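You operate a simulated robot arm through the tools that you are given. There is no shell and no other tool. Be economical: measure what you need, move in short steps, check, and stop when the job is done.

You run a simulated robot arm. Do the job below in one go: nothing can be reset, and whatever is moved stays where it is left.

JOB
Stop the brush machine and strip it for the shelf.
Fine: dial off first; head off and laid on the black bench, battery in pocket three, lid shut.

It is judged by the outcome, as a careful person would: the job done as asked, and still so three seconds after it is handed in. It fails if anything else is knocked over, pushed out of place, dropped, spilled or broken. A push-on lid holds only when it is set on centred and level and pressed home; a screw cap is set on level and turned clockwise until tight.

ROBOT AND FRAMES
A 7-joint arm with a two-finger parallel gripper on a trunk, on a base that drives. Base frame: it is fixed to the floor where the robot stands at the start and does not move with it; the origin is under the middle of the robot, x ahead of it, y to its left, z up. Lengths are in mm, angles in degrees, forces in N, time in s.
With the tool pointing down near the work surface it reaches from about 340 to 780 mm from the robot's upright axis, wherever it stands. Its first joint turns from -166.0 to 166.0 degrees. Places, roughly: battery box lid [600, 1300, 1000]; black bench [700, 600, 800]; blue battery [500, 1250, 1000]; brush machine dial [500, -200, 900]; green battery [2000, 2250, 1000]; grey battery [1250, 2250, 1000]; orange battery [1250, 2000, 1000]; pocket three of the battery box [600, 1200, 900]; yellow battery [500, 1500, 1000]. Payload 3.91 kg.
The tool frame sits at the grasp point between the pads (the TCP): z along the fingers, y along the line on which they close. The tips reach 30 mm beyond it. Largest opening 110 mm; finger width 20, thickness 10; the body of the gripper, 48 by 112 mm, starts 55 mm behind the TCP.
Orientation is that of the tool frame in the base frame, as a unit quaternion [x, y, z, w]. With the fingers straight down and closing along the base's y, the tool's x points along the base's -x, its y along +y and its z along -z.

CONTROLS
- The arm moves only by the tool nudge_tool. Its argument "increments" is a list of rows, each a list of 7 numbers: the shift along the tool's x, y, z in mm, then the turn, a rotation vector about the tool's x, y, z in degrees, then the gripper command, from -1 (shut) to 1 (fully open), values between in proportion. In form: [[tx, ty, tz, ax, ay, az, claw], ...]. A call has 1 to 10 rows; each row shifts and turns the commanded pose from where the row before left it, along the tool's axes as they then stand. A row lasts 0.2 s, in which the tool goes at most 50 mm and 8.6 degrees; a call with a longer step from one row to the next is refused whole, and so is a gripper value outside its range. Where a pose cannot be reached the arm comes as near as it can. A force on the tool above 90 N (or 10 N above the force at the start of the call, whichever is more), or a blocked arm, ends the call early, and 0.2 s more pass. The fingers move at their own pace (about 153 mm/s each) and stop on an object; they squeeze with about 26 N. The grip force told is the motor's: it shows also when the fingers shut on nothing. Time passes only in rows, and 0.2 s behind the last, so rows that do not move let the fingers close. It gives the time, the measured TCP pose, the force on the tool (base axes), the opening and the grip force at its end, in the units of the frame above (readings bear some noise), with the torque about the TCP (base axes, N m) and any sound that the robot's microphone picked up.
- Cameras (640 x 400 px; columns grow to the right, rows downward): "scene" is now at [8.6, 136.6, 1604]; the picture's right is [-0.16, -0.99, 0.00], its down [-0.62, 0.10, -0.78] and it looks along [0.77, -0.12, -0.62] (base axes); focal length 265 px, centre (320, 200). "wrist" rides on the gripper at [77, 7, -114] in the tool frame; the picture's right is [-0.09, 1.00, 0.00], its down [-0.80, -0.07, -0.59] and it looks along [-0.59, -0.05, 0.80] (tool axes); focal length 270 px, centre (320, 200). There is no depth. A picture from a camera that has moved, and an enlarged one, comes with that camera's place and axes in the base frame and with its lens.
- grab_frame(camera): a new picture of that camera. The clock stands still meanwhile.
- lift_body(by): slides the trunk up (or, below 0, down) by that many mm; the arm and the scene camera ride with it, the base frame stays. It gives what a move gives, with no picture.
- roll_base(legs): drives the robot by 1 to 6 legs, each [ahead, turn to the left] in mm and degrees, along the robot's own axes; the way and the turn of a leg run together, so that a leg with both is an arc; at most 1500 mm and 180 degrees a leg. The arm and the cameras ride along, it lands a little off, and it stops where it bumps. It gives what a move gives.
- head_to(pan, tilt): turns the head with the scene camera to pan (to the left, within 155 degrees either way) and tilt (down, from -29 to 69), counted from straight ahead of the robot. It gives what a move gives.
- zoom(camera, box): a new picture of the part [left, top, right, bottom] of that camera's present view, enlarged. The clock stands still meanwhile.
- hand_in(): hands the job in; it is judged then, once.

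Work in short steps. Places have to be worked out from the pictures, the camera data and where the tool is seen: move nearer, look again, correct. Check each grasp and each placing, and mend what went wrong. You have 120 turns and 98 pictures in all, those below and enlarged ones among them. Open the gripper and draw the arm clear of the work before you hand the job in, unless the task says otherwise; then end with one line.

The tools are called after "Emit:" as a command line: name --pt "numbers of a row" for each row, then --argument value for the rest, lists and objects as JSON in quotes. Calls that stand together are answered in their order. nudge_tool: Moves the arm, as the interface text tells. Its arguments: {"type":"object","properties":{"increments":{"type":"array","items":{"type":"array","items":{"type":"number"}}}},"required":["increments"]} The other tools are called the same way: lift_body (by) slides the trunk up or down; roll_base (legs) drives the base; head_to (pan, tilt) turns the head that bears the scene camera; grab_frame (camera) takes a picture; zoom (camera, box) takes an enlarged picture of a part of a camera's view; hand_in () hands the job in.

At the start:

```text
t: 0.0
eef_pos: [477.1, 58.1, 1306.7]
ee_rot: [0.0, 1.0, 0.001, 0.0]
wrist_force: [0.1, 0.3, 0.0]
torque: [0.01, 0.0, -0.01]
finger_gap: 109.8
grip_force: 0.0
trunk travel left (down, up): [-575.0, 35.0]
robot x, y, heading: [-1.3, -1.8, 0.1]
head pan, tilt: [-9.1, 38.6]
```

scene: 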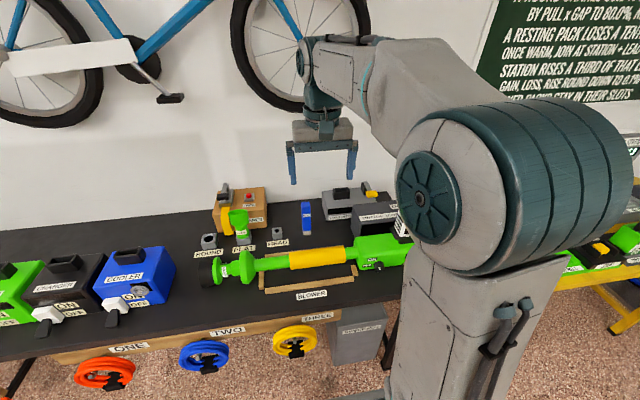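
wrist: 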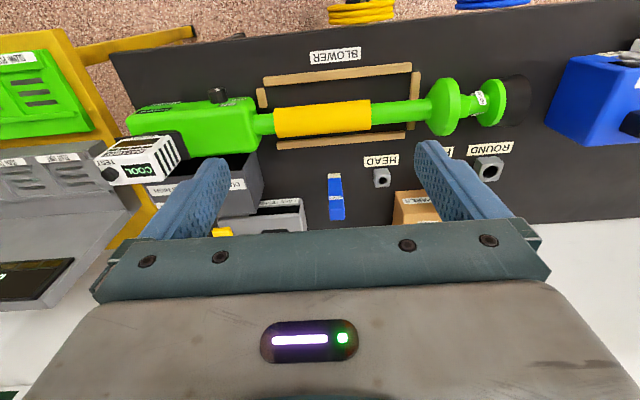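

The bench is crowded; I need to find the brush machine, its dial and the battery box. I look around with the head first.

Emit:
head_to --pan -30 --tilt 35

Emit:
grab_frame --camera "scene"

Emit:
head_to --pan 60 --tilt 30

Emit:
grab_frame --camera "scene"

```text
t: 0.8
eef_pos: [477.0, 57.4, 1305.4]
ee_rot: [0.001, 1.0, 0.0, 0.001]
wrist_force: [0.9, -0.6, -0.2]
torque: [-0.02, -0.01, 0.02]
finger_gap: 110.1
grip_force: 0.1
trunk travel left (down, up): [-575.0, 35.0]
robot x, y, heading: [-0.9, 0.9, -0.2]
head pan, tilt: [-30.0, 35.0]
```

```text
95 pictures are left
camera scene: at [0.1, 106.2, 1609.5], right [-0.5, -0.87, 0.0], down [-0.5, 0.29, -0.82], along [0.71, -0.41, -0.57], focal length 265 px, centre (320, 200)
```

scene: 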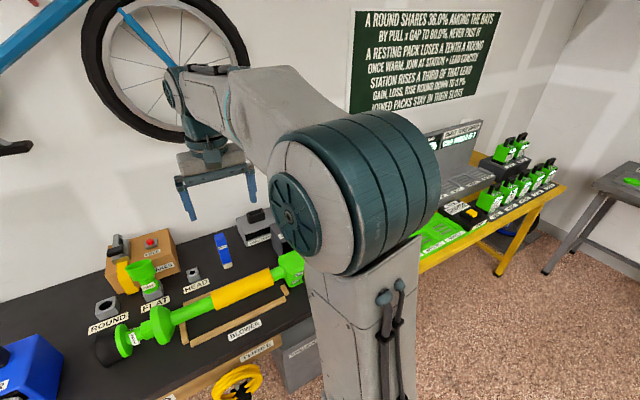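

```text
t: 2.5
eef_pos: [477.1, 58.1, 1306.9]
ee_rot: [0.0, 1.0, 0.0, 0.0]
wrist_force: [-0.3, -0.1, 0.1]
torque: [-0.05, 0.0, -0.03]
finger_gap: 109.9
grip_force: 0.1
trunk travel left (down, up): [-575.0, 35.0]
robot x, y, heading: [2.9, -2.6, -0.2]
head pan, tilt: [60.0, 30.0]
```

```text
94 pictures are left
camera scene: at [-31.0, 228.4, 1617.3], right [0.87, -0.5, 0.0], down [-0.25, -0.43, -0.87], along [0.43, 0.75, -0.5], focal length 265 px, centre (320, 200)
```

scene: 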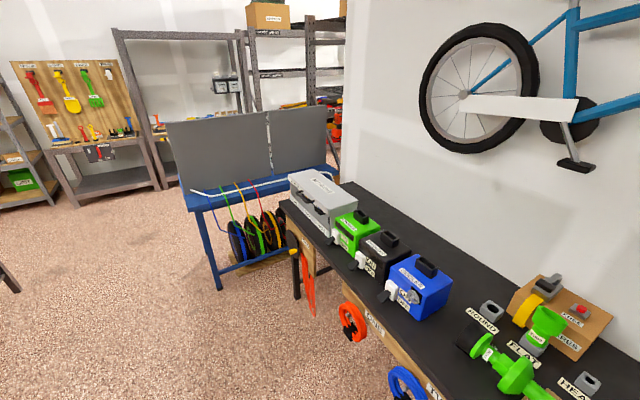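

The grey case at the far left of the bench may be the battery box; the machine is at the right. I enlarge both and look right past the arm.

Emit:
zoom --camera "scene" --box '[260, 150, 480, 330]'

Emit:
zoom --camera "wrist" --box '[80, 30, 280, 240]'

Emit:
zoom --camera "wrist" --box '[300, 30, 560, 240]'

```text
2.22 times, centred on (370, 240) of scene
camera zoom: at [-31.0, 228.4, 1617.3], right [0.87, -0.5, 0.0], down [-0.25, -0.43, -0.87], along [0.43, 0.75, -0.5], focal length 589 px, centre (209, 111)
```

zoom: 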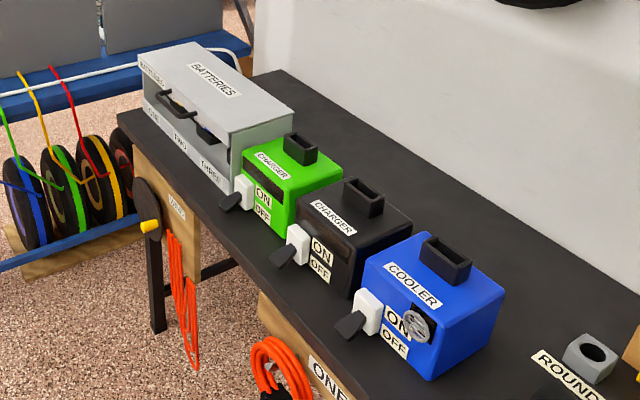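

```text
1.90 times, centred on (180, 135) of wrist
camera zoom: at [399.0, 65.0, 1422.2], right [0.09, 1.0, 0.0], down [0.8, -0.07, 0.59], along [0.59, -0.05, -0.8], focal length 515 px, centre (587, 324)
```

zoom: 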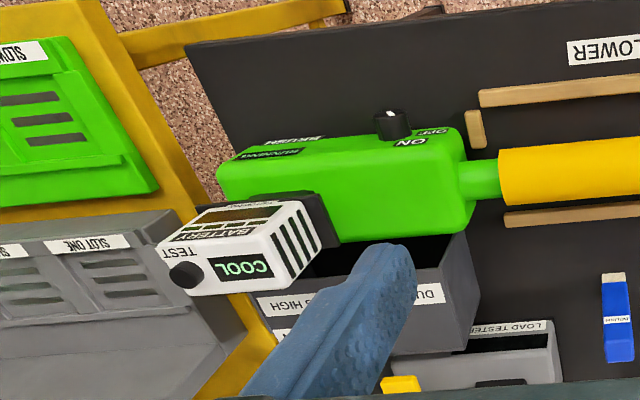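

```text
1.90 times, centred on (430, 135) of wrist
camera zoom: at [399.0, 65.0, 1422.2], right [0.09, 1.0, 0.0], down [0.8, -0.07, 0.59], along [0.59, -0.05, -0.8], focal length 515 px, centre (110, 324)
```

zoom: 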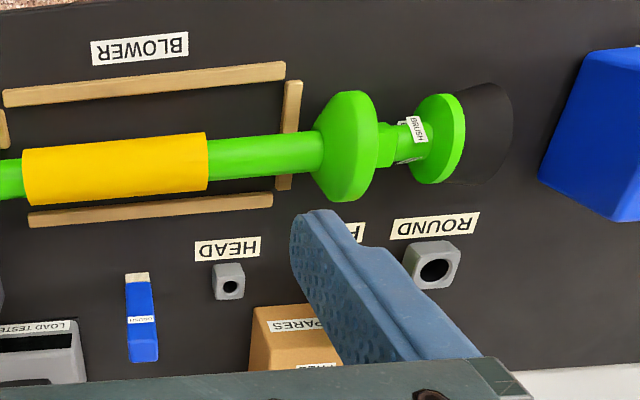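

The green machine's body has the dial at about (519, -131, 920), the battery in its back side and the brush head at the left end. I bring the tool over the dial for a closer look.

Emit:
nudge_tool --pt "0 -40 20 0 0 0 1" --pt "0 -40 20 0 0 0 1" --pt "0 -40 20 0 0 0 1" --pt "0 -40 20 0 0 0 1" --pt "10 0 30 0 0 0 1" --pt "10 0 30 0 0 0 1"

Emit:
grab_frame --camera "wrist"

Emit:
head_to --pan -10 --tilt 50

Emit:
grab_frame --camera "scene"

```text
t: 3.9
eef_pos: [455.0, -102.3, 1165.2]
ee_rot: [0.001, 1.0, 0.0, 0.0]
wrist_force: [0.0, 0.4, -0.4]
torque: [0.02, -0.03, -0.01]
finger_gap: 110.0
grip_force: 0.2
trunk travel left (down, up): [-575.0, 35.0]
robot x, y, heading: [1.5, -0.0, -0.2]
head pan, tilt: [60.0, 30.0]
```

```text
90 pictures are left
camera wrist: at [377.0, -96.0, 1281.6], right [0.09, 1.0, 0.0], down [0.8, -0.07, 0.59], along [0.59, -0.05, -0.8], focal length 270 px, centre (320, 200)
```

wrist: 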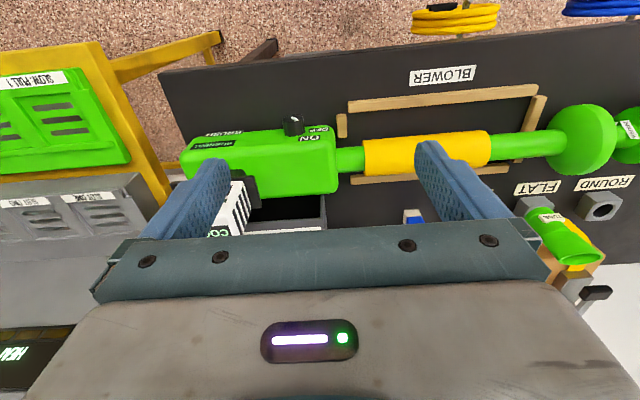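

```text
t: 5.3
eef_pos: [455.3, -103.3, 1165.5]
ee_rot: [0.0, 1.0, 0.0, 0.0]
wrist_force: [-0.1, 0.3, -0.2]
torque: [0.0, 0.05, -0.02]
finger_gap: 109.9
grip_force: 0.1
trunk travel left (down, up): [-575.0, 35.0]
robot x, y, heading: [3.2, -0.6, -0.0]
head pan, tilt: [-10.0, 50.0]
```

```text
89 pictures are left
camera scene: at [-0.4, 136.8, 1587.8], right [-0.17, -0.98, 0.0], down [-0.75, 0.13, -0.64], along [0.63, -0.11, -0.77], focal length 265 px, centre (320, 200)
```

scene: 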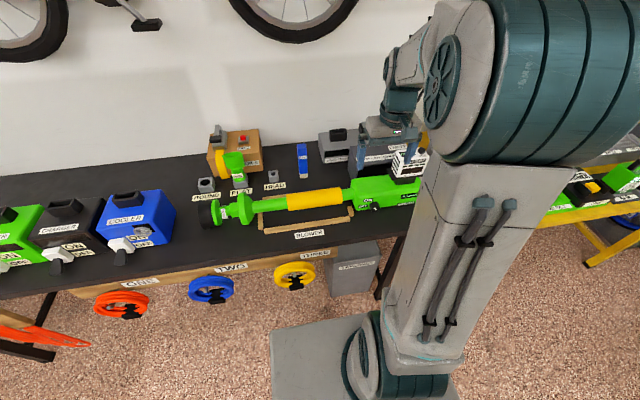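

I zoom in on the dial and the labels from both views.

Emit:
zoom --camera "wrist" --box '[170, 90, 370, 215]'

Emit:
zoom --camera "scene" --box '[330, 130, 450, 230]'

Emit:
zoom --camera "scene" --box '[180, 120, 360, 240]'

```text
3.20 times, centred on (270, 152) of wrist
camera zoom: at [377.2, -95.7, 1282.0], right [0.09, 1.0, 0.0], down [0.8, -0.07, 0.59], along [0.59, -0.05, -0.8], focal length 865 px, centre (480, 352)
```

zoom: 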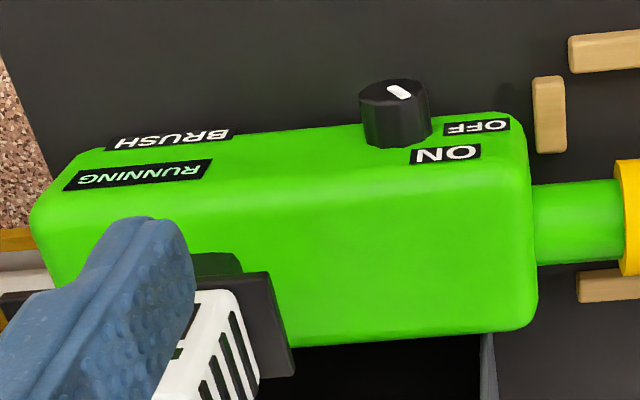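

```text
4.00 times, centred on (390, 180) of scene
camera zoom: at [-0.4, 136.8, 1587.8], right [-0.17, -0.98, 0.0], down [-0.75, 0.13, -0.64], along [0.63, -0.11, -0.77], focal length 1059 px, centre (40, 280)
```

zoom: 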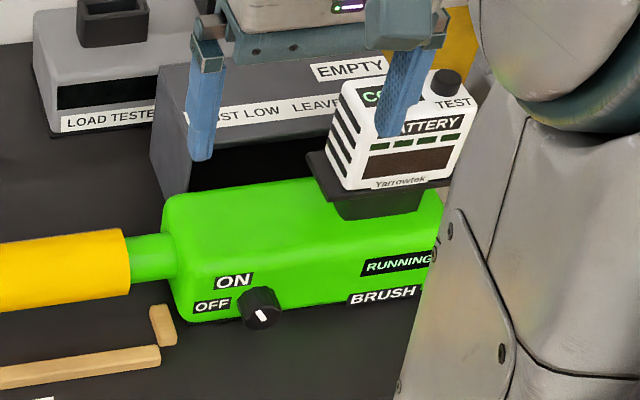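

```text
3.33 times, centred on (270, 180) of scene
camera zoom: at [-0.4, 136.8, 1587.8], right [-0.17, -0.98, 0.0], down [-0.75, 0.13, -0.64], along [0.63, -0.11, -0.77], focal length 883 px, centre (487, 267)
```

zoom: 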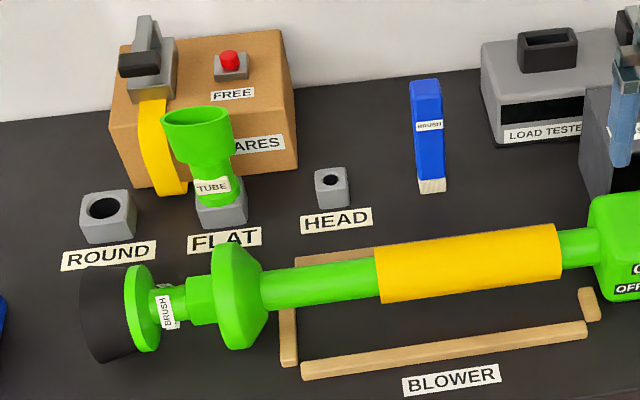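

The dial is on the front face, axis along x, knob front at about (521, -147, 870), about 34 mm across, with the machine display saying RUNNING. I will pitch the tool 60° so it points forward and down, which also gives the wrist camera a frontal view of the dial.

Emit:
nudge_tool --pt "0 -10 0 0 -8.5 0 1" --pt "0 -10 0 0 -8.5 0 1" --pt "0 -10 0 0 -8.5 0 1" --pt "0 -10 0 0 -8.5 0 1" --pt "0 -5 0 0 -8.5 0 1" --pt "0 0 0 0 -8.5 0 1" --pt "0 0 0 0 -8.5 0 1" --pt "0 0 0 0 0 0 1"

Emit:
grab_frame --camera "wrist"

```text
t: 7.1
eef_pos: [455.1, -148.2, 1165.3]
ee_rot: [0.001, 0.868, -0.001, 0.496]
wrist_force: [-0.9, 0.6, -0.2]
torque: [0.04, 0.0, -0.02]
finger_gap: 109.9
grip_force: 0.1
trunk travel left (down, up): [-575.0, 35.0]
robot x, y, heading: [-0.2, -2.8, 0.2]
head pan, tilt: [-10.0, 50.0]
```

```text
85 pictures are left
camera wrist: at [317.7, -140.0, 1158.9], right [0.04, 1.0, 0.08], down [-0.11, -0.07, 0.99], along [0.99, -0.05, 0.1], focal length 270 px, centre (320, 200)
```

wrist: 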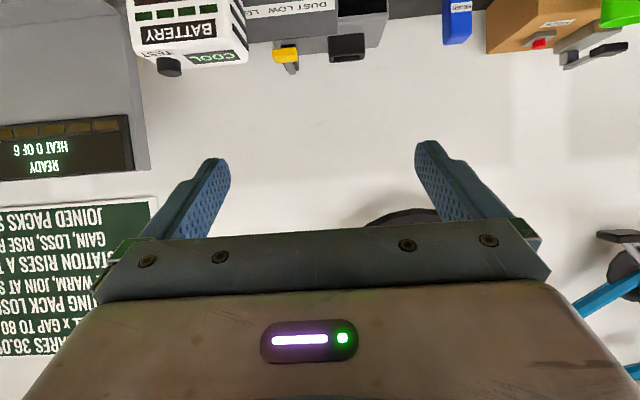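

Pose reached. Lower the trunk by 240 mm so that the dial comes into the frontal view.

Emit:
lift_body --by -240

Emit:
grab_frame --camera "wrist"

```text
t: 9.6
eef_pos: [456.9, -148.3, 925.3]
ee_rot: [0.0, 0.868, 0.0, 0.496]
wrist_force: [0.1, 0.1, -0.1]
torque: [0.02, 0.01, 0.03]
finger_gap: 110.0
grip_force: 0.0
trunk travel left (down, up): [-335.0, 275.0]
robot x, y, heading: [-2.3, 3.3, 0.1]
head pan, tilt: [-10.0, 50.0]
```

```text
84 pictures are left
camera wrist: at [317.9, -140.1, 919.1], right [0.04, 1.0, 0.08], down [-0.11, -0.07, 0.99], along [0.99, -0.05, 0.1], focal length 270 px, centre (320, 200)
```

wrist: 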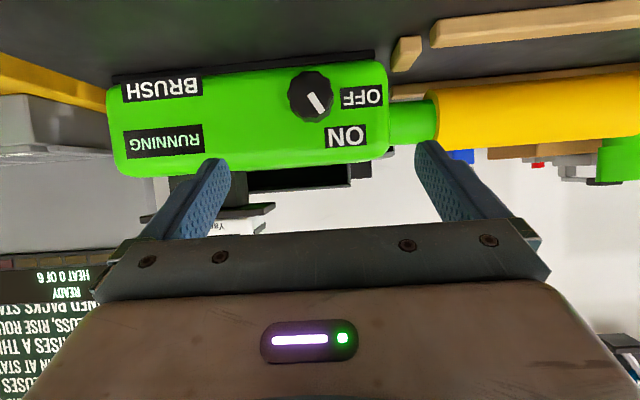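

The dial mark points at ON; OFF lies about 50° further (top toward +y). Knob centre is about (521, -150, 866). I descend to standoff, narrow the fingers to 60 mm, and pre-turn +24° about the knob axis.

Emit:
nudge_tool --pt "21.7 -1 12.5 0 0 0 0.09" --pt "21.7 -1 12.5 0 0 0 0.09" --pt "0 -1.3 0 -4 0 6.96 0.09" --pt "0 -1.3 0 -4 0 6.96 0.09" --pt "0 -1.3 0 -4 0 6.96 0.09" --pt "0 0 0 0 0 0 0.09"

Emit:
grab_frame --camera "wrist"

```text
t: 11.0
eef_pos: [459.1, -155.5, 875.8]
ee_rot: [0.106, 0.849, 0.18, 0.485]
wrist_force: [0.2, -0.7, 0.1]
torque: [-0.01, 0.04, 0.01]
finger_gap: 60.1
grip_force: 0.1
out of reach, approached as far as the arm can: row 2
trunk travel left (down, up): [-335.0, 275.0]
robot x, y, heading: [-2.4, 0.8, 0.0]
head pan, tilt: [-10.0, 50.0]
```

```text
83 pictures are left
camera wrist: at [320.8, -145.0, 873.2], right [0.05, 0.88, 0.48], down [-0.11, -0.47, 0.88], along [0.99, -0.09, 0.07], focal length 270 px, centre (320, 200)
```

wrist: 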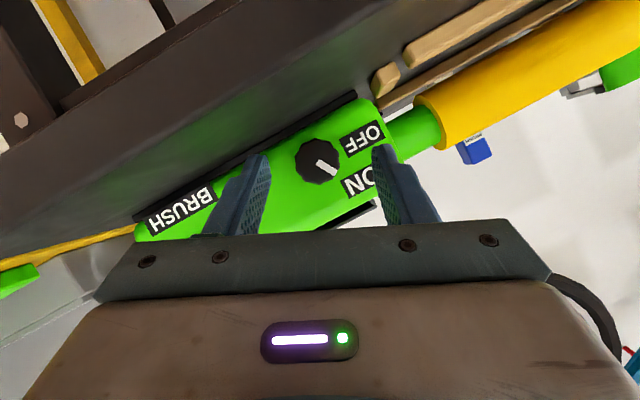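

Fingers straddle the knob in view. I go forward 55 mm, slightly lower, then close on it.

Emit:
nudge_tool --pt "-8.1 -0.4 16.6 0 0 0 0.09" --pt "-8.1 -0.4 16.6 0 0 0 0.09" --pt "-8.1 -0.4 16.6 0 0 0 0.09" --pt "0 0 0 0 0 0 -1" --pt "0 0 0 0 0 0 -1"

Emit:
grab_frame --camera "wrist"

```text
t: 12.2
eef_pos: [514.8, -156.1, 872.0]
ee_rot: [0.106, 0.849, 0.18, 0.485]
wrist_force: [-5.6, -1.2, 0.5]
torque: [-0.01, -0.12, -0.24]
finger_gap: 33.0
grip_force: 26.0
trunk travel left (down, up): [-335.0, 275.0]
robot x, y, heading: [0.4, -2.0, -0.0]
head pan, tilt: [-10.0, 50.0]
```

```text
82 pictures are left
camera wrist: at [376.8, -145.2, 868.2], right [0.05, 0.88, 0.48], down [-0.11, -0.47, 0.88], along [0.99, -0.09, 0.07], focal length 270 px, centre (320, 200)
```

wrist: 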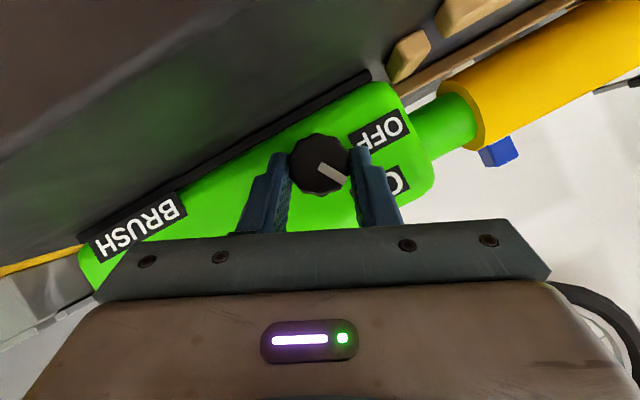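

Gripped at 33 mm. Turn -48° about the knob axis, then look.

Emit:
nudge_tool --pt "0 1.2 0 4 0 -6.96 -1" --pt "0 1.2 0 4 0 -6.96 -1" --pt "0 1.2 0 4 0 -6.96 -1" --pt "0 1.2 0 4 0 -6.96 -1" --pt "0 1.2 0 4 0 -6.96 -1" --pt "0 1.2 0 4 0 -6.96 -1"

Emit:
grab_frame --camera "wrist"

```text
t: 13.6
eef_pos: [512.5, -152.2, 872.8]
ee_rot: [-0.102, 0.851, -0.183, 0.482]
wrist_force: [-1.3, -4.1, -8.2]
torque: [-0.01, 0.41, -0.49]
finger_gap: 33.8
grip_force: 25.9
trunk travel left (down, up): [-335.0, 275.0]
robot x, y, heading: [3.6, -2.0, -0.2]
head pan, tilt: [-10.0, 50.0]
```

```text
81 pictures are left
camera wrist: at [374.4, -148.0, 863.2], right [0.05, 0.94, -0.34], down [-0.1, 0.34, 0.93], along [0.99, -0.01, 0.11], focal length 270 px, centre (320, 200)
```

wrist: 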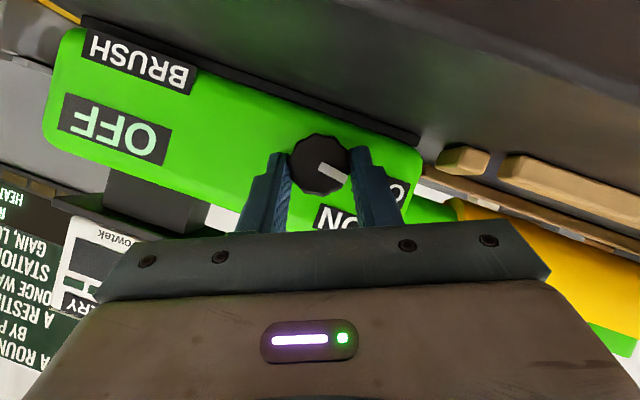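

The machine's display now reads OFF. A final 5° turns the mark fully onto OFF, then I release, back out and check.

Emit:
nudge_tool --pt "0 0.7 0 2.5 0 -4.3 -1" --pt "0 0 0 0 0 0 0.09" --pt "0 0 0 0 0 0 0.09" --pt "15 0 -26 0 0 0 0.09" --pt "15 0 -26 0 0 0 0.09" --pt "0 0 0 0 0 0 0.09"

Emit:
grab_frame --camera "wrist"

```text
t: 15.0
eef_pos: [487.5, -156.7, 878.2]
ee_rot: [-0.126, 0.841, -0.216, 0.48]
wrist_force: [1.5, -0.1, 0.2]
torque: [0.02, 0.01, -0.02]
finger_gap: 60.1
grip_force: 0.1
out of reach, approached as far as the arm can: row 4, 5
trunk travel left (down, up): [-335.0, 275.0]
robot x, y, heading: [-0.3, 1.4, -0.0]
head pan, tilt: [-10.0, 50.0]
```

```text
80 pictures are left
camera wrist: at [348.5, -154.0, 869.9], right [0.04, 0.91, -0.42], down [-0.11, 0.42, 0.9], along [0.99, 0.01, 0.11], focal length 270 px, centre (320, 200)
```

wrist: 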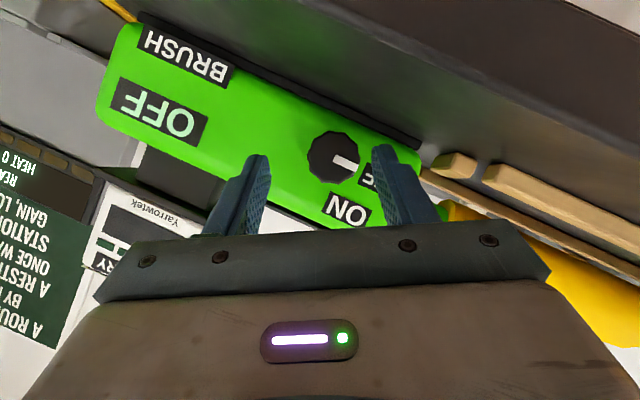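

Dial off, and fingers clear in front of the knob. Now raise the trunk, then straighten the tool back to vertical.

Emit:
lift_body --by 240

Emit:
nudge_tool --pt "0 0 0 -4 0 6.96 1" --pt "0 0 0 -4 0 6.96 1" --pt "0 0 0 -4 0 6.96 1" --pt "0 0 0 -2.5 0 4.35 1" --pt "0 0 0 0 8.5 0 1" --pt "0 0 0 0 8.5 0 1" --pt "0 0 0 0 8.5 0 1" --pt "0 0 0 0 8.5 0 1" --pt "0 0 0 0 8.5 0 1" --pt "0 0 0 0 8.5 0 1"

```text
t: 17.5
eef_pos: [488.1, -155.6, 1119.0]
ee_rot: [-0.126, 0.84, -0.216, 0.481]
wrist_force: [0.3, -0.3, -0.1]
torque: [0.02, 0.01, -0.01]
finger_gap: 59.9
grip_force: 0.1
trunk travel left (down, up): [-575.0, 35.0]
robot x, y, heading: [1.7, 3.4, 0.0]
head pan, tilt: [-10.0, 50.0]
```

```text
t: 19.7
eef_pos: [486.6, -154.6, 1118.6]
ee_rot: [0.001, 0.997, 0.0, 0.073]
wrist_force: [0.1, -0.1, 0.7]
torque: [0.0, -0.01, 0.04]
finger_gap: 110.1
grip_force: 0.2
trunk travel left (down, up): [-575.0, 35.0]
robot x, y, heading: [2.1, -2.1, 0.1]
head pan, tilt: [-10.0, 50.0]
```

Back near vertical. Next I move over to the brush head at about (583, 370, 870) to inspect how it is attached.

Emit:
nudge_tool --pt "0 48 0 0 8.4 0 1" --pt "0 48 0 0 0 0 1" --pt "0 48 0 0 0 0 1" --pt "0 48 0 0 0 0 1" --pt "0 48 0 0 0 0 1" --pt "0 48 0 0 0 0 1" --pt "0 48 0 0 0 0 1" --pt "0 48 0 0 0 0 1" --pt "0 48 0 0 0 0 1" --pt "0 48 0 0 0 0 1"

Emit:
grab_frame --camera "wrist"

Emit:
head_to --pan 30 --tilt 50

Emit:
grab_frame --camera "scene"

```text
t: 21.9
eef_pos: [488.1, 327.6, 1118.9]
ee_rot: [0.001, 1.0, 0.0, 0.0]
wrist_force: [0.3, 0.4, 0.5]
torque: [-0.01, -0.02, -0.02]
finger_gap: 110.2
grip_force: 0.1
trunk travel left (down, up): [-575.0, 35.0]
robot x, y, heading: [1.5, -0.7, 0.0]
head pan, tilt: [-10.0, 50.0]
```

```text
79 pictures are left
camera wrist: at [409.4, 334.8, 1234.9], right [0.09, 1.0, 0.0], down [0.8, -0.07, 0.59], along [0.59, -0.05, -0.8], focal length 270 px, centre (320, 200)
```

wrist: 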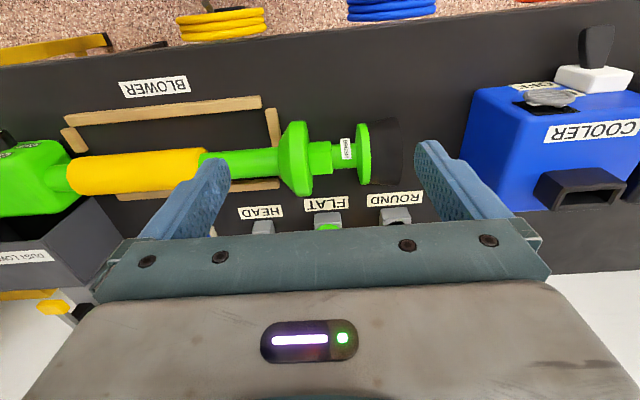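

```text
t: 23.0
eef_pos: [487.2, 325.1, 1118.2]
ee_rot: [0.0, 1.0, 0.0, 0.001]
wrist_force: [-0.4, 0.6, -0.6]
torque: [-0.05, -0.01, -0.01]
finger_gap: 109.9
grip_force: 0.1
trunk travel left (down, up): [-575.0, 35.0]
robot x, y, heading: [-0.9, -0.7, 0.2]
head pan, tilt: [30.0, 50.0]
```

```text
78 pictures are left
camera scene: at [-9.5, 188.8, 1587.7], right [0.5, -0.87, 0.0], down [-0.66, -0.38, -0.64], along [0.56, 0.32, -0.77], focal length 265 px, centre (320, 200)
```

scene: 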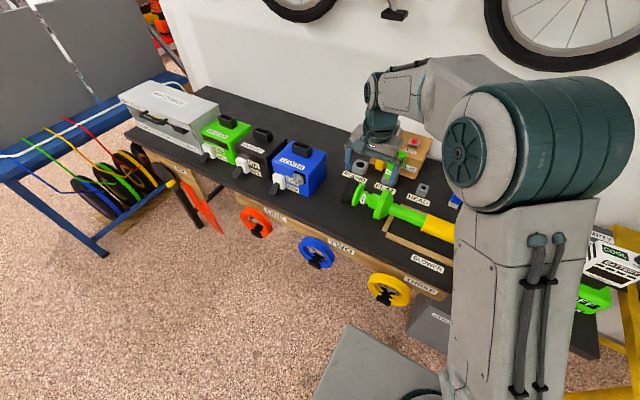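

Emit:
zoom --camera "wrist" --box '[200, 90, 440, 230]'

Emit:
zoom --camera "scene" --box '[330, 140, 450, 240]'

```text
2.67 times, centred on (320, 160) of wrist
camera zoom: at [409.5, 332.7, 1235.4], right [0.09, 1.0, 0.0], down [0.8, -0.07, 0.6], along [0.59, -0.05, -0.8], focal length 721 px, centre (320, 307)
```

zoom: 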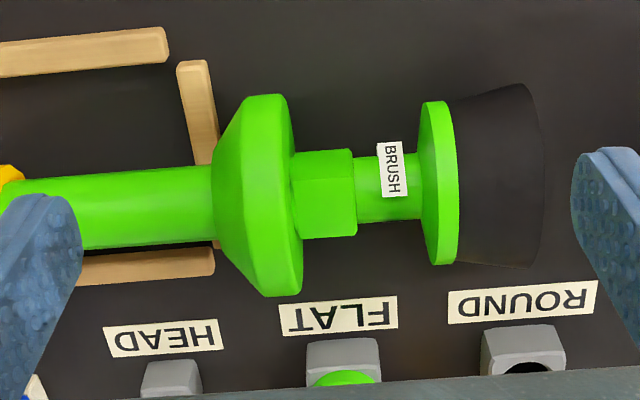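

```text
4.00 times, centred on (390, 190) of scene
camera zoom: at [-9.5, 188.8, 1587.7], right [0.5, -0.87, 0.0], down [-0.66, -0.38, -0.64], along [0.56, 0.32, -0.77], focal length 1059 px, centre (40, 240)
```

zoom: 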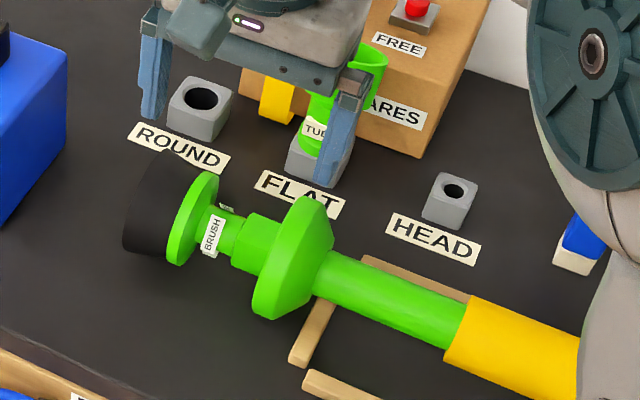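

I want a closer look at the joint between head neck and machine collar. Neck is near (585, 357, ~865).

Emit:
nudge_tool --pt "2 10 46 0 0 0 1" --pt "2 10 46 0 0 0 1" --pt "2 10 46 0 0 0 1"

Emit:
zoom --camera "wrist" --box '[200, 90, 440, 240]'

```text
t: 23.8
eef_pos: [479.1, 358.8, 980.2]
ee_rot: [0.0, 1.0, 0.0, 0.002]
wrist_force: [-0.1, -0.3, -0.8]
torque: [-0.03, -0.02, 0.02]
finger_gap: 110.1
grip_force: 0.1
trunk travel left (down, up): [-575.0, 35.0]
robot x, y, heading: [1.7, 0.5, 0.0]
head pan, tilt: [30.0, 50.0]
```

```text
2.67 times, centred on (320, 165) of wrist
camera zoom: at [401.8, 366.6, 1096.3], right [0.09, 1.0, 0.0], down [0.8, -0.07, 0.6], along [0.59, -0.05, -0.8], focal length 721 px, centre (320, 293)
```

zoom: 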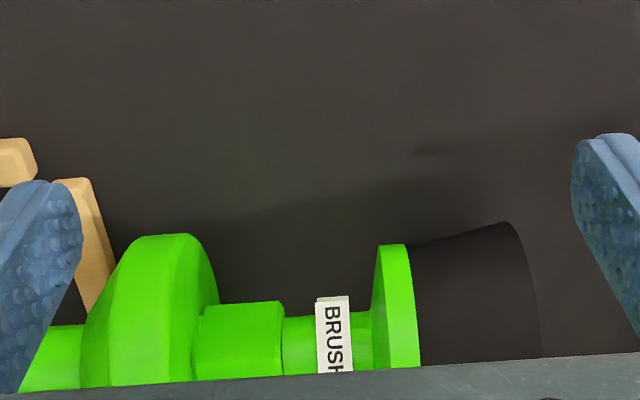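

The fingers hide it; I pitch the tool 30° and lower it in front of the head for a frontal view.

Emit:
nudge_tool --pt "5 0 15 0 -7.5 0 1" --pt "5 0 15 0 -7.5 0 1" --pt "5 0 15 0 -7.5 0 1" --pt "5 0 15 0 -7.5 0 1"

Emit:
zoom --camera "wrist" --box '[170, 70, 470, 250]'

```text
t: 24.8
eef_pos: [473.7, 355.9, 918.4]
ee_rot: [-0.001, 0.965, 0.001, 0.261]
wrist_force: [-0.7, 1.1, -0.6]
torque: [-0.01, 0.01, 0.01]
finger_gap: 109.9
grip_force: 0.0
trunk travel left (down, up): [-575.0, 35.0]
robot x, y, heading: [0.7, 2.4, 0.1]
head pan, tilt: [30.0, 50.0]
```

```text
2.13 times, centred on (320, 160) of wrist
camera zoom: at [349.1, 364.3, 979.5], right [0.08, 1.0, 0.05], down [0.39, -0.07, 0.92], along [0.92, -0.05, -0.4], focal length 577 px, centre (320, 285)
```

zoom: 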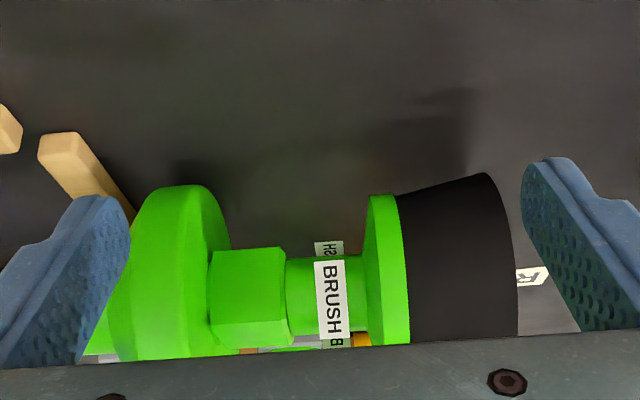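

The head is a neck with BRUSH tags between a square collar and a green disc; no visible latch. I put the neck axis at about (593, 354, 880), 33 mm thick, free length about 33 mm. I go up, straighten, and yaw 90° to grip it across x.

Emit:
nudge_tool --pt "-20 0 -35 0 0 0 1" --pt "-20 0 -35 0 0 0 1" --pt "0 0 0 0 7.5 0 1" --pt "0 0 0 0 7.5 0 1" --pt "0 0 0 0 7.5 0 1" --pt "0 0 0 0 7.5 0 1" --pt "0 0 -40 0 0 8.5 1" --pt "0 0 -20 0 0 8.5 1" --pt "0 0 0 0 0 8.5 1" --pt "0 0 0 0 0 8.5 1"

Emit:
nudge_tool --pt "0 0 0 0 0 8.5 1" --pt "0 0 0 0 0 8.5 1" --pt "0 0 0 0 0 8.5 1" --pt "0 0 0 0 0 8.5 1" --pt "0 0 0 0 0 8.5 1" --pt "0 0 0 0 0 8.5 1" --pt "0 0 0 0 0 5 1" --pt "0 40 0 0 0 0 1" --pt "0 40 0 0 0 0 1" --pt "0 37 0 0 0 0 1"

Emit:
grab_frame --camera "wrist"

```text
t: 27.0
eef_pos: [472.2, 355.8, 1058.8]
ee_rot: [0.295, 0.956, 0.001, 0.0]
wrist_force: [1.3, -0.5, -0.2]
torque: [-0.01, 0.04, 0.03]
finger_gap: 109.9
grip_force: 0.1
trunk travel left (down, up): [-575.0, 35.0]
robot x, y, heading: [-1.5, -2.4, 0.0]
head pan, tilt: [30.0, 50.0]
```

```text
t: 29.2
eef_pos: [589.5, 350.7, 1059.9]
ee_rot: [0.708, 0.706, 0.0, 0.001]
wrist_force: [-0.6, -0.5, 0.2]
torque: [-0.01, 0.01, 0.0]
finger_gap: 110.0
grip_force: 0.1
trunk travel left (down, up): [-575.0, 35.0]
robot x, y, heading: [0.2, 0.1, -0.1]
head pan, tilt: [30.0, 50.0]
```

```text
73 pictures are left
camera wrist: at [595.8, 430.1, 1175.6], right [1.0, -0.09, 0.0], down [-0.07, -0.8, 0.59], along [-0.05, -0.59, -0.8], focal length 270 px, centre (320, 200)
```

wrist: 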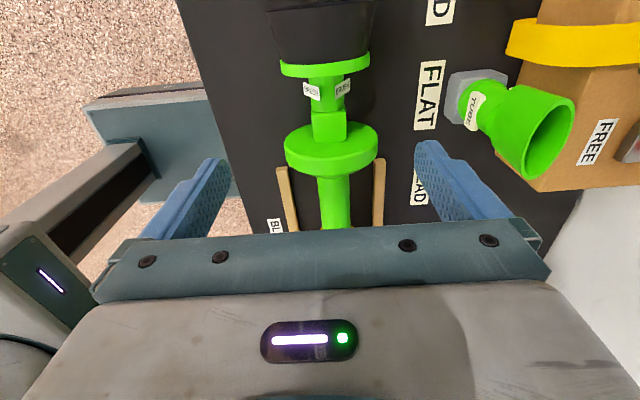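

Neck seen at about (597, 355). Centre over it and descend partway with an 80 mm opening, then check.

Emit:
nudge_tool --pt "2 7 0 0 0 0 0.45" --pt "2 0 40 0 0 0 0.45" --pt "0 0 40 0 0 0 0.45" --pt "0 0 20 0 0 0 0.45"

Emit:
grab_frame --camera "wrist"

Emit:
zoom --camera "scene" --box '[330, 120, 450, 240]'

```text
t: 30.2
eef_pos: [596.0, 360.3, 959.6]
ee_rot: [0.707, 0.707, 0.001, 0.0]
wrist_force: [0.9, 0.1, -0.3]
torque: [0.0, 0.02, 0.02]
finger_gap: 79.7
grip_force: 0.1
trunk travel left (down, up): [-575.0, 35.0]
robot x, y, heading: [3.2, 1.2, 0.0]
head pan, tilt: [30.0, 50.0]
```

```text
72 pictures are left
camera wrist: at [602.4, 437.0, 1075.9], right [1.0, -0.09, 0.0], down [-0.07, -0.8, 0.59], along [-0.05, -0.59, -0.8], focal length 270 px, centre (320, 200)
```

wrist: 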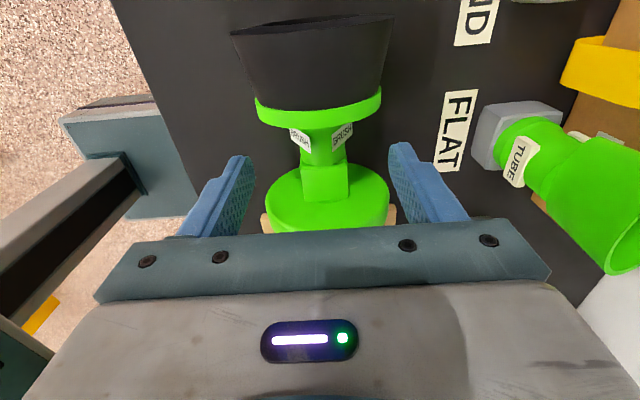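

```text
3.33 times, centred on (390, 180) of scene
camera zoom: at [-9.3, 189.0, 1587.7], right [0.5, -0.87, 0.0], down [-0.66, -0.38, -0.64], along [0.56, 0.32, -0.77], focal length 883 px, centre (87, 267)
```

zoom: 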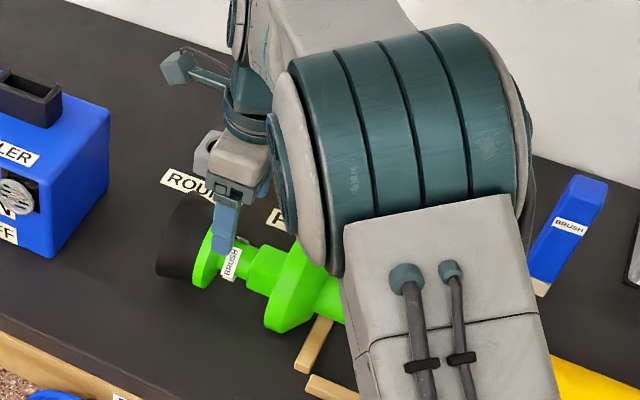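

Neck spans about y 340–375, so I centre at 358 and descend to z ≈ 884, then close.

Emit:
nudge_tool --pt "-2 1 38 0 0 0 0.45" --pt "0 0 38 0 0 0 0.45" --pt "0 0 0 0 0 0 -1" --pt "0 0 0 0 0 0 -1"

Emit:
zoom --camera "wrist" --box '[200, 80, 440, 230]'

```text
t: 31.2
eef_pos: [599.0, 355.7, 885.6]
ee_rot: [0.708, 0.706, 0.001, -0.001]
wrist_force: [-0.1, 1.0, -3.1]
torque: [0.07, -0.02, -0.56]
finger_gap: 34.3
grip_force: 25.5
trunk travel left (down, up): [-575.0, 35.0]
robot x, y, heading: [-1.9, -0.2, -0.1]
head pan, tilt: [30.0, 50.0]
```

```text
2.67 times, centred on (320, 155) of wrist
camera zoom: at [605.3, 434.2, 1002.2], right [1.0, -0.09, 0.0], down [-0.07, -0.8, 0.59], along [-0.05, -0.59, -0.8], focal length 721 px, centre (320, 320)
```

zoom: 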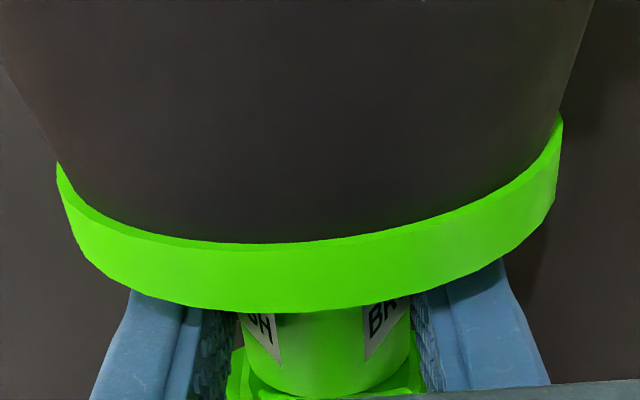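

Gripped at 34 mm. I pull gently along +y and watch the force.

Emit:
nudge_tool --pt "3 0 0 0 0 0 -1" --pt "3 0 0 0 0 0 -1" --pt "3 0 0 0 0 0 -1"

Emit:
zoom --camera "wrist" --box '[200, 80, 440, 230]'

Emit:
head_to --pan -5 --tilt 50

Emit:
grab_frame --camera "scene"

```text
t: 32.0
eef_pos: [597.8, 364.7, 885.4]
ee_rot: [0.707, 0.707, 0.001, 0.0]
wrist_force: [-0.7, -0.5, 0.9]
torque: [-0.16, 0.06, -0.08]
finger_gap: 34.5
grip_force: 26.0
trunk travel left (down, up): [-575.0, 35.0]
robot x, y, heading: [-2.2, 0.2, 0.2]
head pan, tilt: [30.0, 50.0]
```

```text
2.67 times, centred on (320, 155) of wrist
camera zoom: at [604.7, 443.2, 1000.5], right [1.0, -0.09, 0.0], down [-0.07, -0.8, 0.59], along [-0.05, -0.59, -0.8], focal length 721 px, centre (320, 320)
```

zoom: 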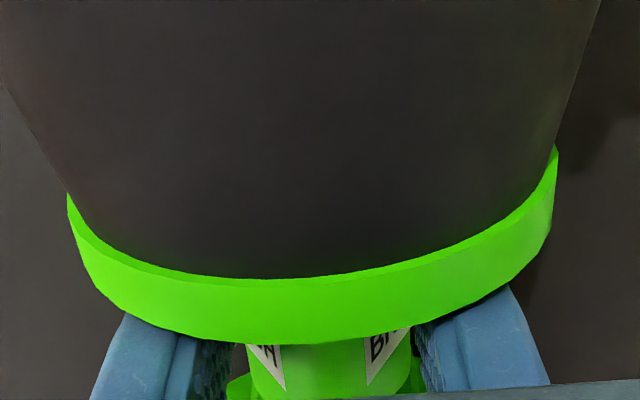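

```text
t: 33.0
eef_pos: [599.4, 365.4, 883.7]
ee_rot: [0.707, 0.707, 0.001, 0.001]
wrist_force: [0.5, -1.0, 1.1]
torque: [-0.13, -0.04, 0.06]
finger_gap: 34.4
grip_force: 25.8
trunk travel left (down, up): [-575.0, 35.0]
robot x, y, heading: [-2.7, 1.1, -0.1]
head pan, tilt: [-5.0, 50.0]
```

```text
68 pictures are left
camera scene: at [0.5, 143.7, 1587.7], right [-0.09, -1.0, 0.0], down [-0.76, 0.07, -0.64], along [0.64, -0.06, -0.77], focal length 265 px, centre (320, 200)
```

scene: 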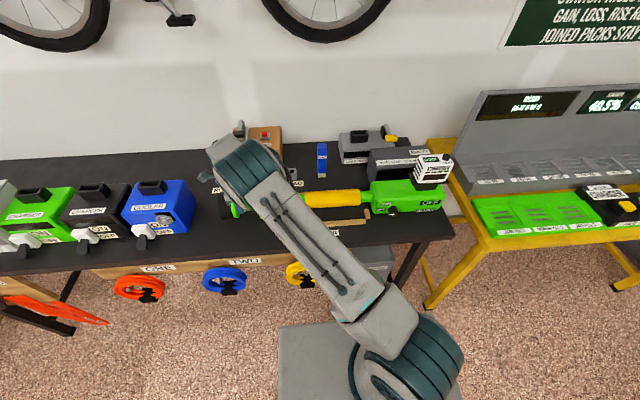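

The fingers slid along the neck toward the disc rather than the head moving. The disc's back face makes a flange, so I continue a little until the fingers bear on it, reading the force.

Emit:
nudge_tool --pt "3 0 0 0 0 0 -1" --pt "3 0 0 0 0 0 -1"

Emit:
zoom --camera "wrist" --box '[200, 80, 440, 230]'

```text
t: 33.6
eef_pos: [598.3, 372.3, 884.6]
ee_rot: [0.708, 0.706, 0.002, 0.0]
wrist_force: [-0.3, -0.1, 0.6]
torque: [-0.03, -0.03, 0.04]
finger_gap: 34.6
grip_force: 26.1
trunk travel left (down, up): [-575.0, 35.0]
robot x, y, heading: [-2.6, -6.5, 0.3]
head pan, tilt: [-5.0, 50.0]
```

```text
2.67 times, centred on (320, 155) of wrist
camera zoom: at [604.9, 450.0, 1000.4], right [1.0, -0.09, 0.0], down [-0.07, -0.8, 0.59], along [-0.05, -0.59, -0.8], focal length 721 px, centre (320, 320)
```

zoom: 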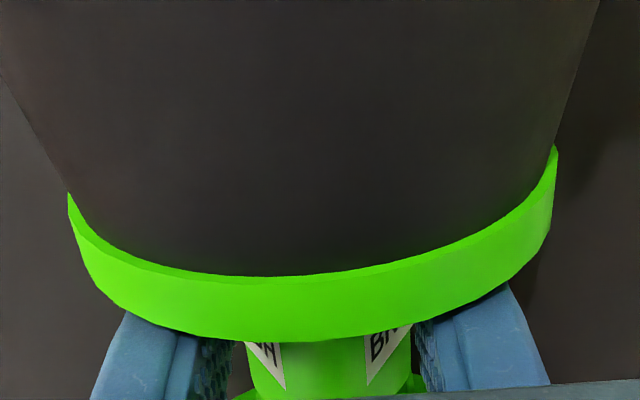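

The head now moves with the gripper. I check that the machine stayed put versus its tray.

Emit:
nudge_tool --pt "4 0 0 0 0 0 -1" --pt "4 0 0 0 0 0 -1"

Emit:
zoom --camera "wrist" --box '[200, 130, 440, 280]'

Emit:
grab_frame --camera "scene"

```text
t: 34.2
eef_pos: [598.8, 380.0, 883.6]
ee_rot: [0.707, 0.707, 0.0, 0.0]
wrist_force: [-0.1, -1.6, 1.9]
torque: [-0.22, 0.02, -0.06]
finger_gap: 34.9
grip_force: 26.0
trunk travel left (down, up): [-575.0, 35.0]
robot x, y, heading: [0.8, -5.1, 0.0]
head pan, tilt: [-5.0, 50.0]
```

```text
2.67 times, centred on (320, 205) of wrist
camera zoom: at [604.9, 456.9, 999.7], right [1.0, -0.09, 0.0], down [-0.07, -0.8, 0.59], along [-0.05, -0.59, -0.8], focal length 721 px, centre (320, 187)
```

zoom: 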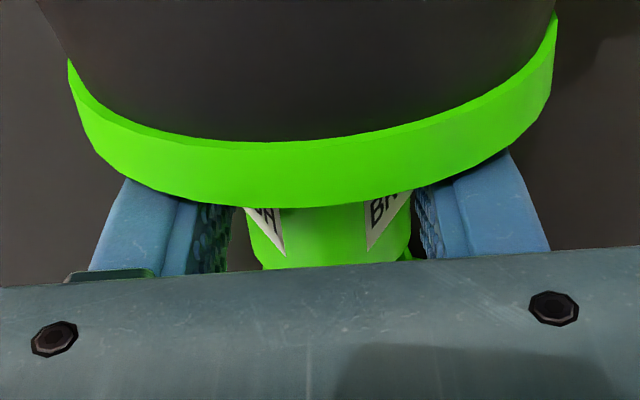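

```text
65 pictures are left
camera scene: at [0.4, 143.5, 1587.8], right [-0.09, -1.0, 0.0], down [-0.76, 0.07, -0.64], along [0.64, -0.06, -0.77], focal length 265 px, centre (320, 200)
```

scene: 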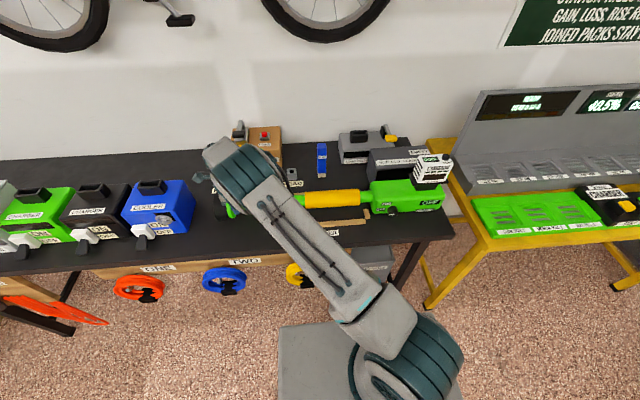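

The machine hasn't moved; the head is sliding out. Pull 30 mm more, staying clear of the cooler (face at y≈525).

Emit:
nudge_tool --pt "6 0 0 0 0 0 -1" --pt "6 0 0 0 0 0 -1" --pt "6 0 0 0 0 0 -1" --pt "6 0 0 0 0 0 -1" --pt "6 0 0 0 0 0 -1"

Emit:
grab_frame --camera "wrist"

Emit:
head_to --pan 35 --tilt 50

Emit:
zoom --camera "scene" --box '[220, 100, 460, 250]'

```text
t: 35.4
eef_pos: [599.0, 409.9, 882.7]
ee_rot: [0.707, 0.707, 0.0, 0.0]
wrist_force: [-1.1, -0.2, 0.1]
torque: [-0.03, 0.0, 0.0]
finger_gap: 34.5
grip_force: 26.1
trunk travel left (down, up): [-575.0, 35.0]
robot x, y, heading: [1.1, 0.6, -0.0]
head pan, tilt: [-5.0, 50.0]
```

```text
64 pictures are left
camera wrist: at [605.0, 487.5, 998.8], right [1.0, -0.09, 0.0], down [-0.07, -0.8, 0.59], along [-0.05, -0.59, -0.8], focal length 270 px, centre (320, 200)
```

wrist: 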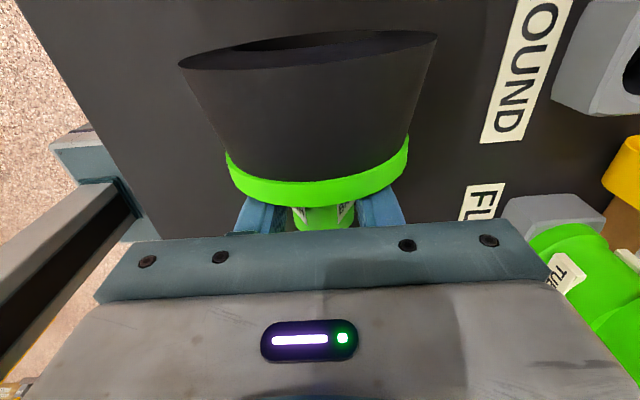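

```text
t: 36.5
eef_pos: [598.2, 410.1, 882.0]
ee_rot: [0.708, 0.706, 0.0, 0.001]
wrist_force: [-0.1, -0.4, 0.5]
torque: [-0.01, -0.02, -0.01]
finger_gap: 34.3
grip_force: 25.9
trunk travel left (down, up): [-575.0, 35.0]
robot x, y, heading: [0.7, -4.4, -0.1]
head pan, tilt: [35.0, 50.0]
```

```text
2.67 times, centred on (340, 175) of scene
camera zoom: at [-13.0, 194.6, 1587.7], right [0.57, -0.82, 0.0], down [-0.63, -0.44, -0.64], along [0.53, 0.37, -0.77], focal length 706 px, centre (267, 267)
```

zoom: 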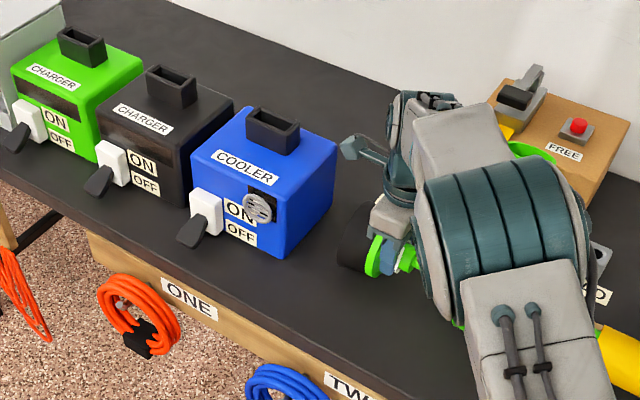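

The head looks free (forces near zero). I pull 15 mm more, lift slightly and check the stem is out.

Emit:
nudge_tool --pt "8 0 0 0 0 0 -1" --pt "7 0 0 0 0 0 -1" --pt "0 0 -10 0 0 0 -1" --pt "0 0 -20 0 0 0 -1"

Emit:
head_to --pan 5 --tilt 55

Emit:
zoom --camera "scene" --box '[140, 80, 460, 240]'

```text
t: 37.5
eef_pos: [597.0, 424.8, 915.1]
ee_rot: [0.707, 0.707, 0.001, -0.001]
wrist_force: [-0.1, -0.4, 0.2]
torque: [0.01, 0.01, -0.02]
finger_gap: 36.7
grip_force: 0.1
trunk travel left (down, up): [-575.0, 35.0]
robot x, y, heading: [-0.4, -1.4, -0.2]
head pan, tilt: [35.0, 50.0]
```

```text
t: 38.4
eef_pos: [597.5, 425.6, 914.4]
ee_rot: [0.707, 0.707, 0.001, 0.0]
wrist_force: [0.6, -0.2, 5.0]
torque: [0.2, -0.04, -0.03]
finger_gap: 33.1
grip_force: 25.7
trunk travel left (down, up): [-575.0, 35.0]
robot x, y, heading: [-0.1, 1.0, 0.2]
head pan, tilt: [5.0, 55.0]
```

```text
2.00 times, centred on (300, 160) of scene
camera zoom: at [-4.7, 156.2, 1581.3], right [0.09, -1.0, 0.0], down [-0.82, -0.07, -0.57], along [0.57, 0.05, -0.82], focal length 530 px, centre (360, 280)
```

zoom: 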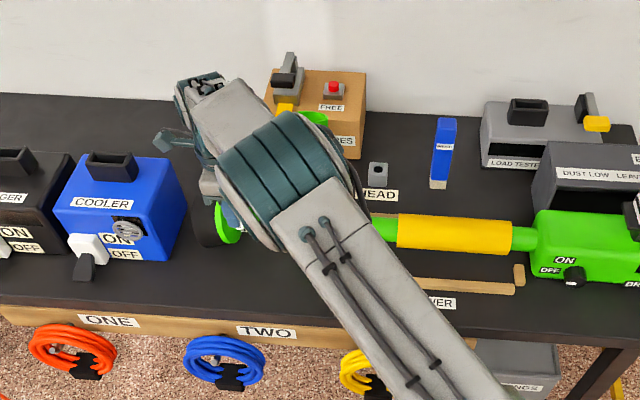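

Readings flickered during the lift (gap 36.7, then 33.1), so I check the head in the wrist view.

Emit:
grab_frame --camera "wrist"

```text
61 pictures are left
camera wrist: at [603.8, 501.8, 1030.9], right [1.0, -0.09, 0.0], down [-0.07, -0.8, 0.59], along [-0.05, -0.59, -0.81], focal length 270 px, centre (320, 200)
```

wrist: 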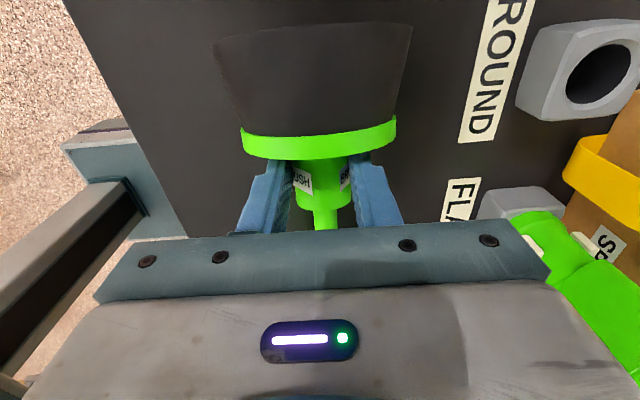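

The head tilted in the grip, with its skirt apparently on the bench and the spigot clear of the machine. Lift 30 mm and re-check the hold.

Emit:
nudge_tool --pt "0 0 -10 0 0 0 -1" --pt "0 0 -10 0 0 0 -1" --pt "0 0 -10 0 0 0 -1" --pt "0 0 0 0 0 0 -1"

Emit:
grab_frame --camera "wrist"

```text
t: 39.4
eef_pos: [598.0, 427.1, 942.6]
ee_rot: [0.707, 0.707, 0.002, 0.001]
wrist_force: [-0.1, -0.4, -1.1]
torque: [0.01, 0.0, -0.05]
finger_gap: 33.1
grip_force: 25.7
trunk travel left (down, up): [-575.0, 35.0]
robot x, y, heading: [-0.3, 2.1, 0.0]
head pan, tilt: [5.0, 55.0]
```

```text
60 pictures are left
camera wrist: at [605.2, 503.4, 1059.6], right [1.0, -0.09, 0.0], down [-0.07, -0.8, 0.59], along [-0.05, -0.59, -0.8], focal length 270 px, centre (320, 200)
```

wrist: 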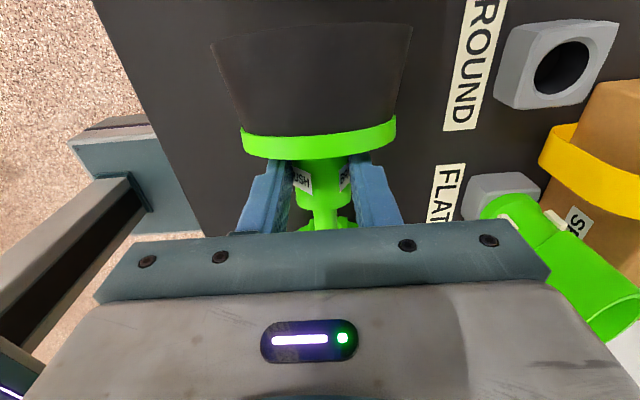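

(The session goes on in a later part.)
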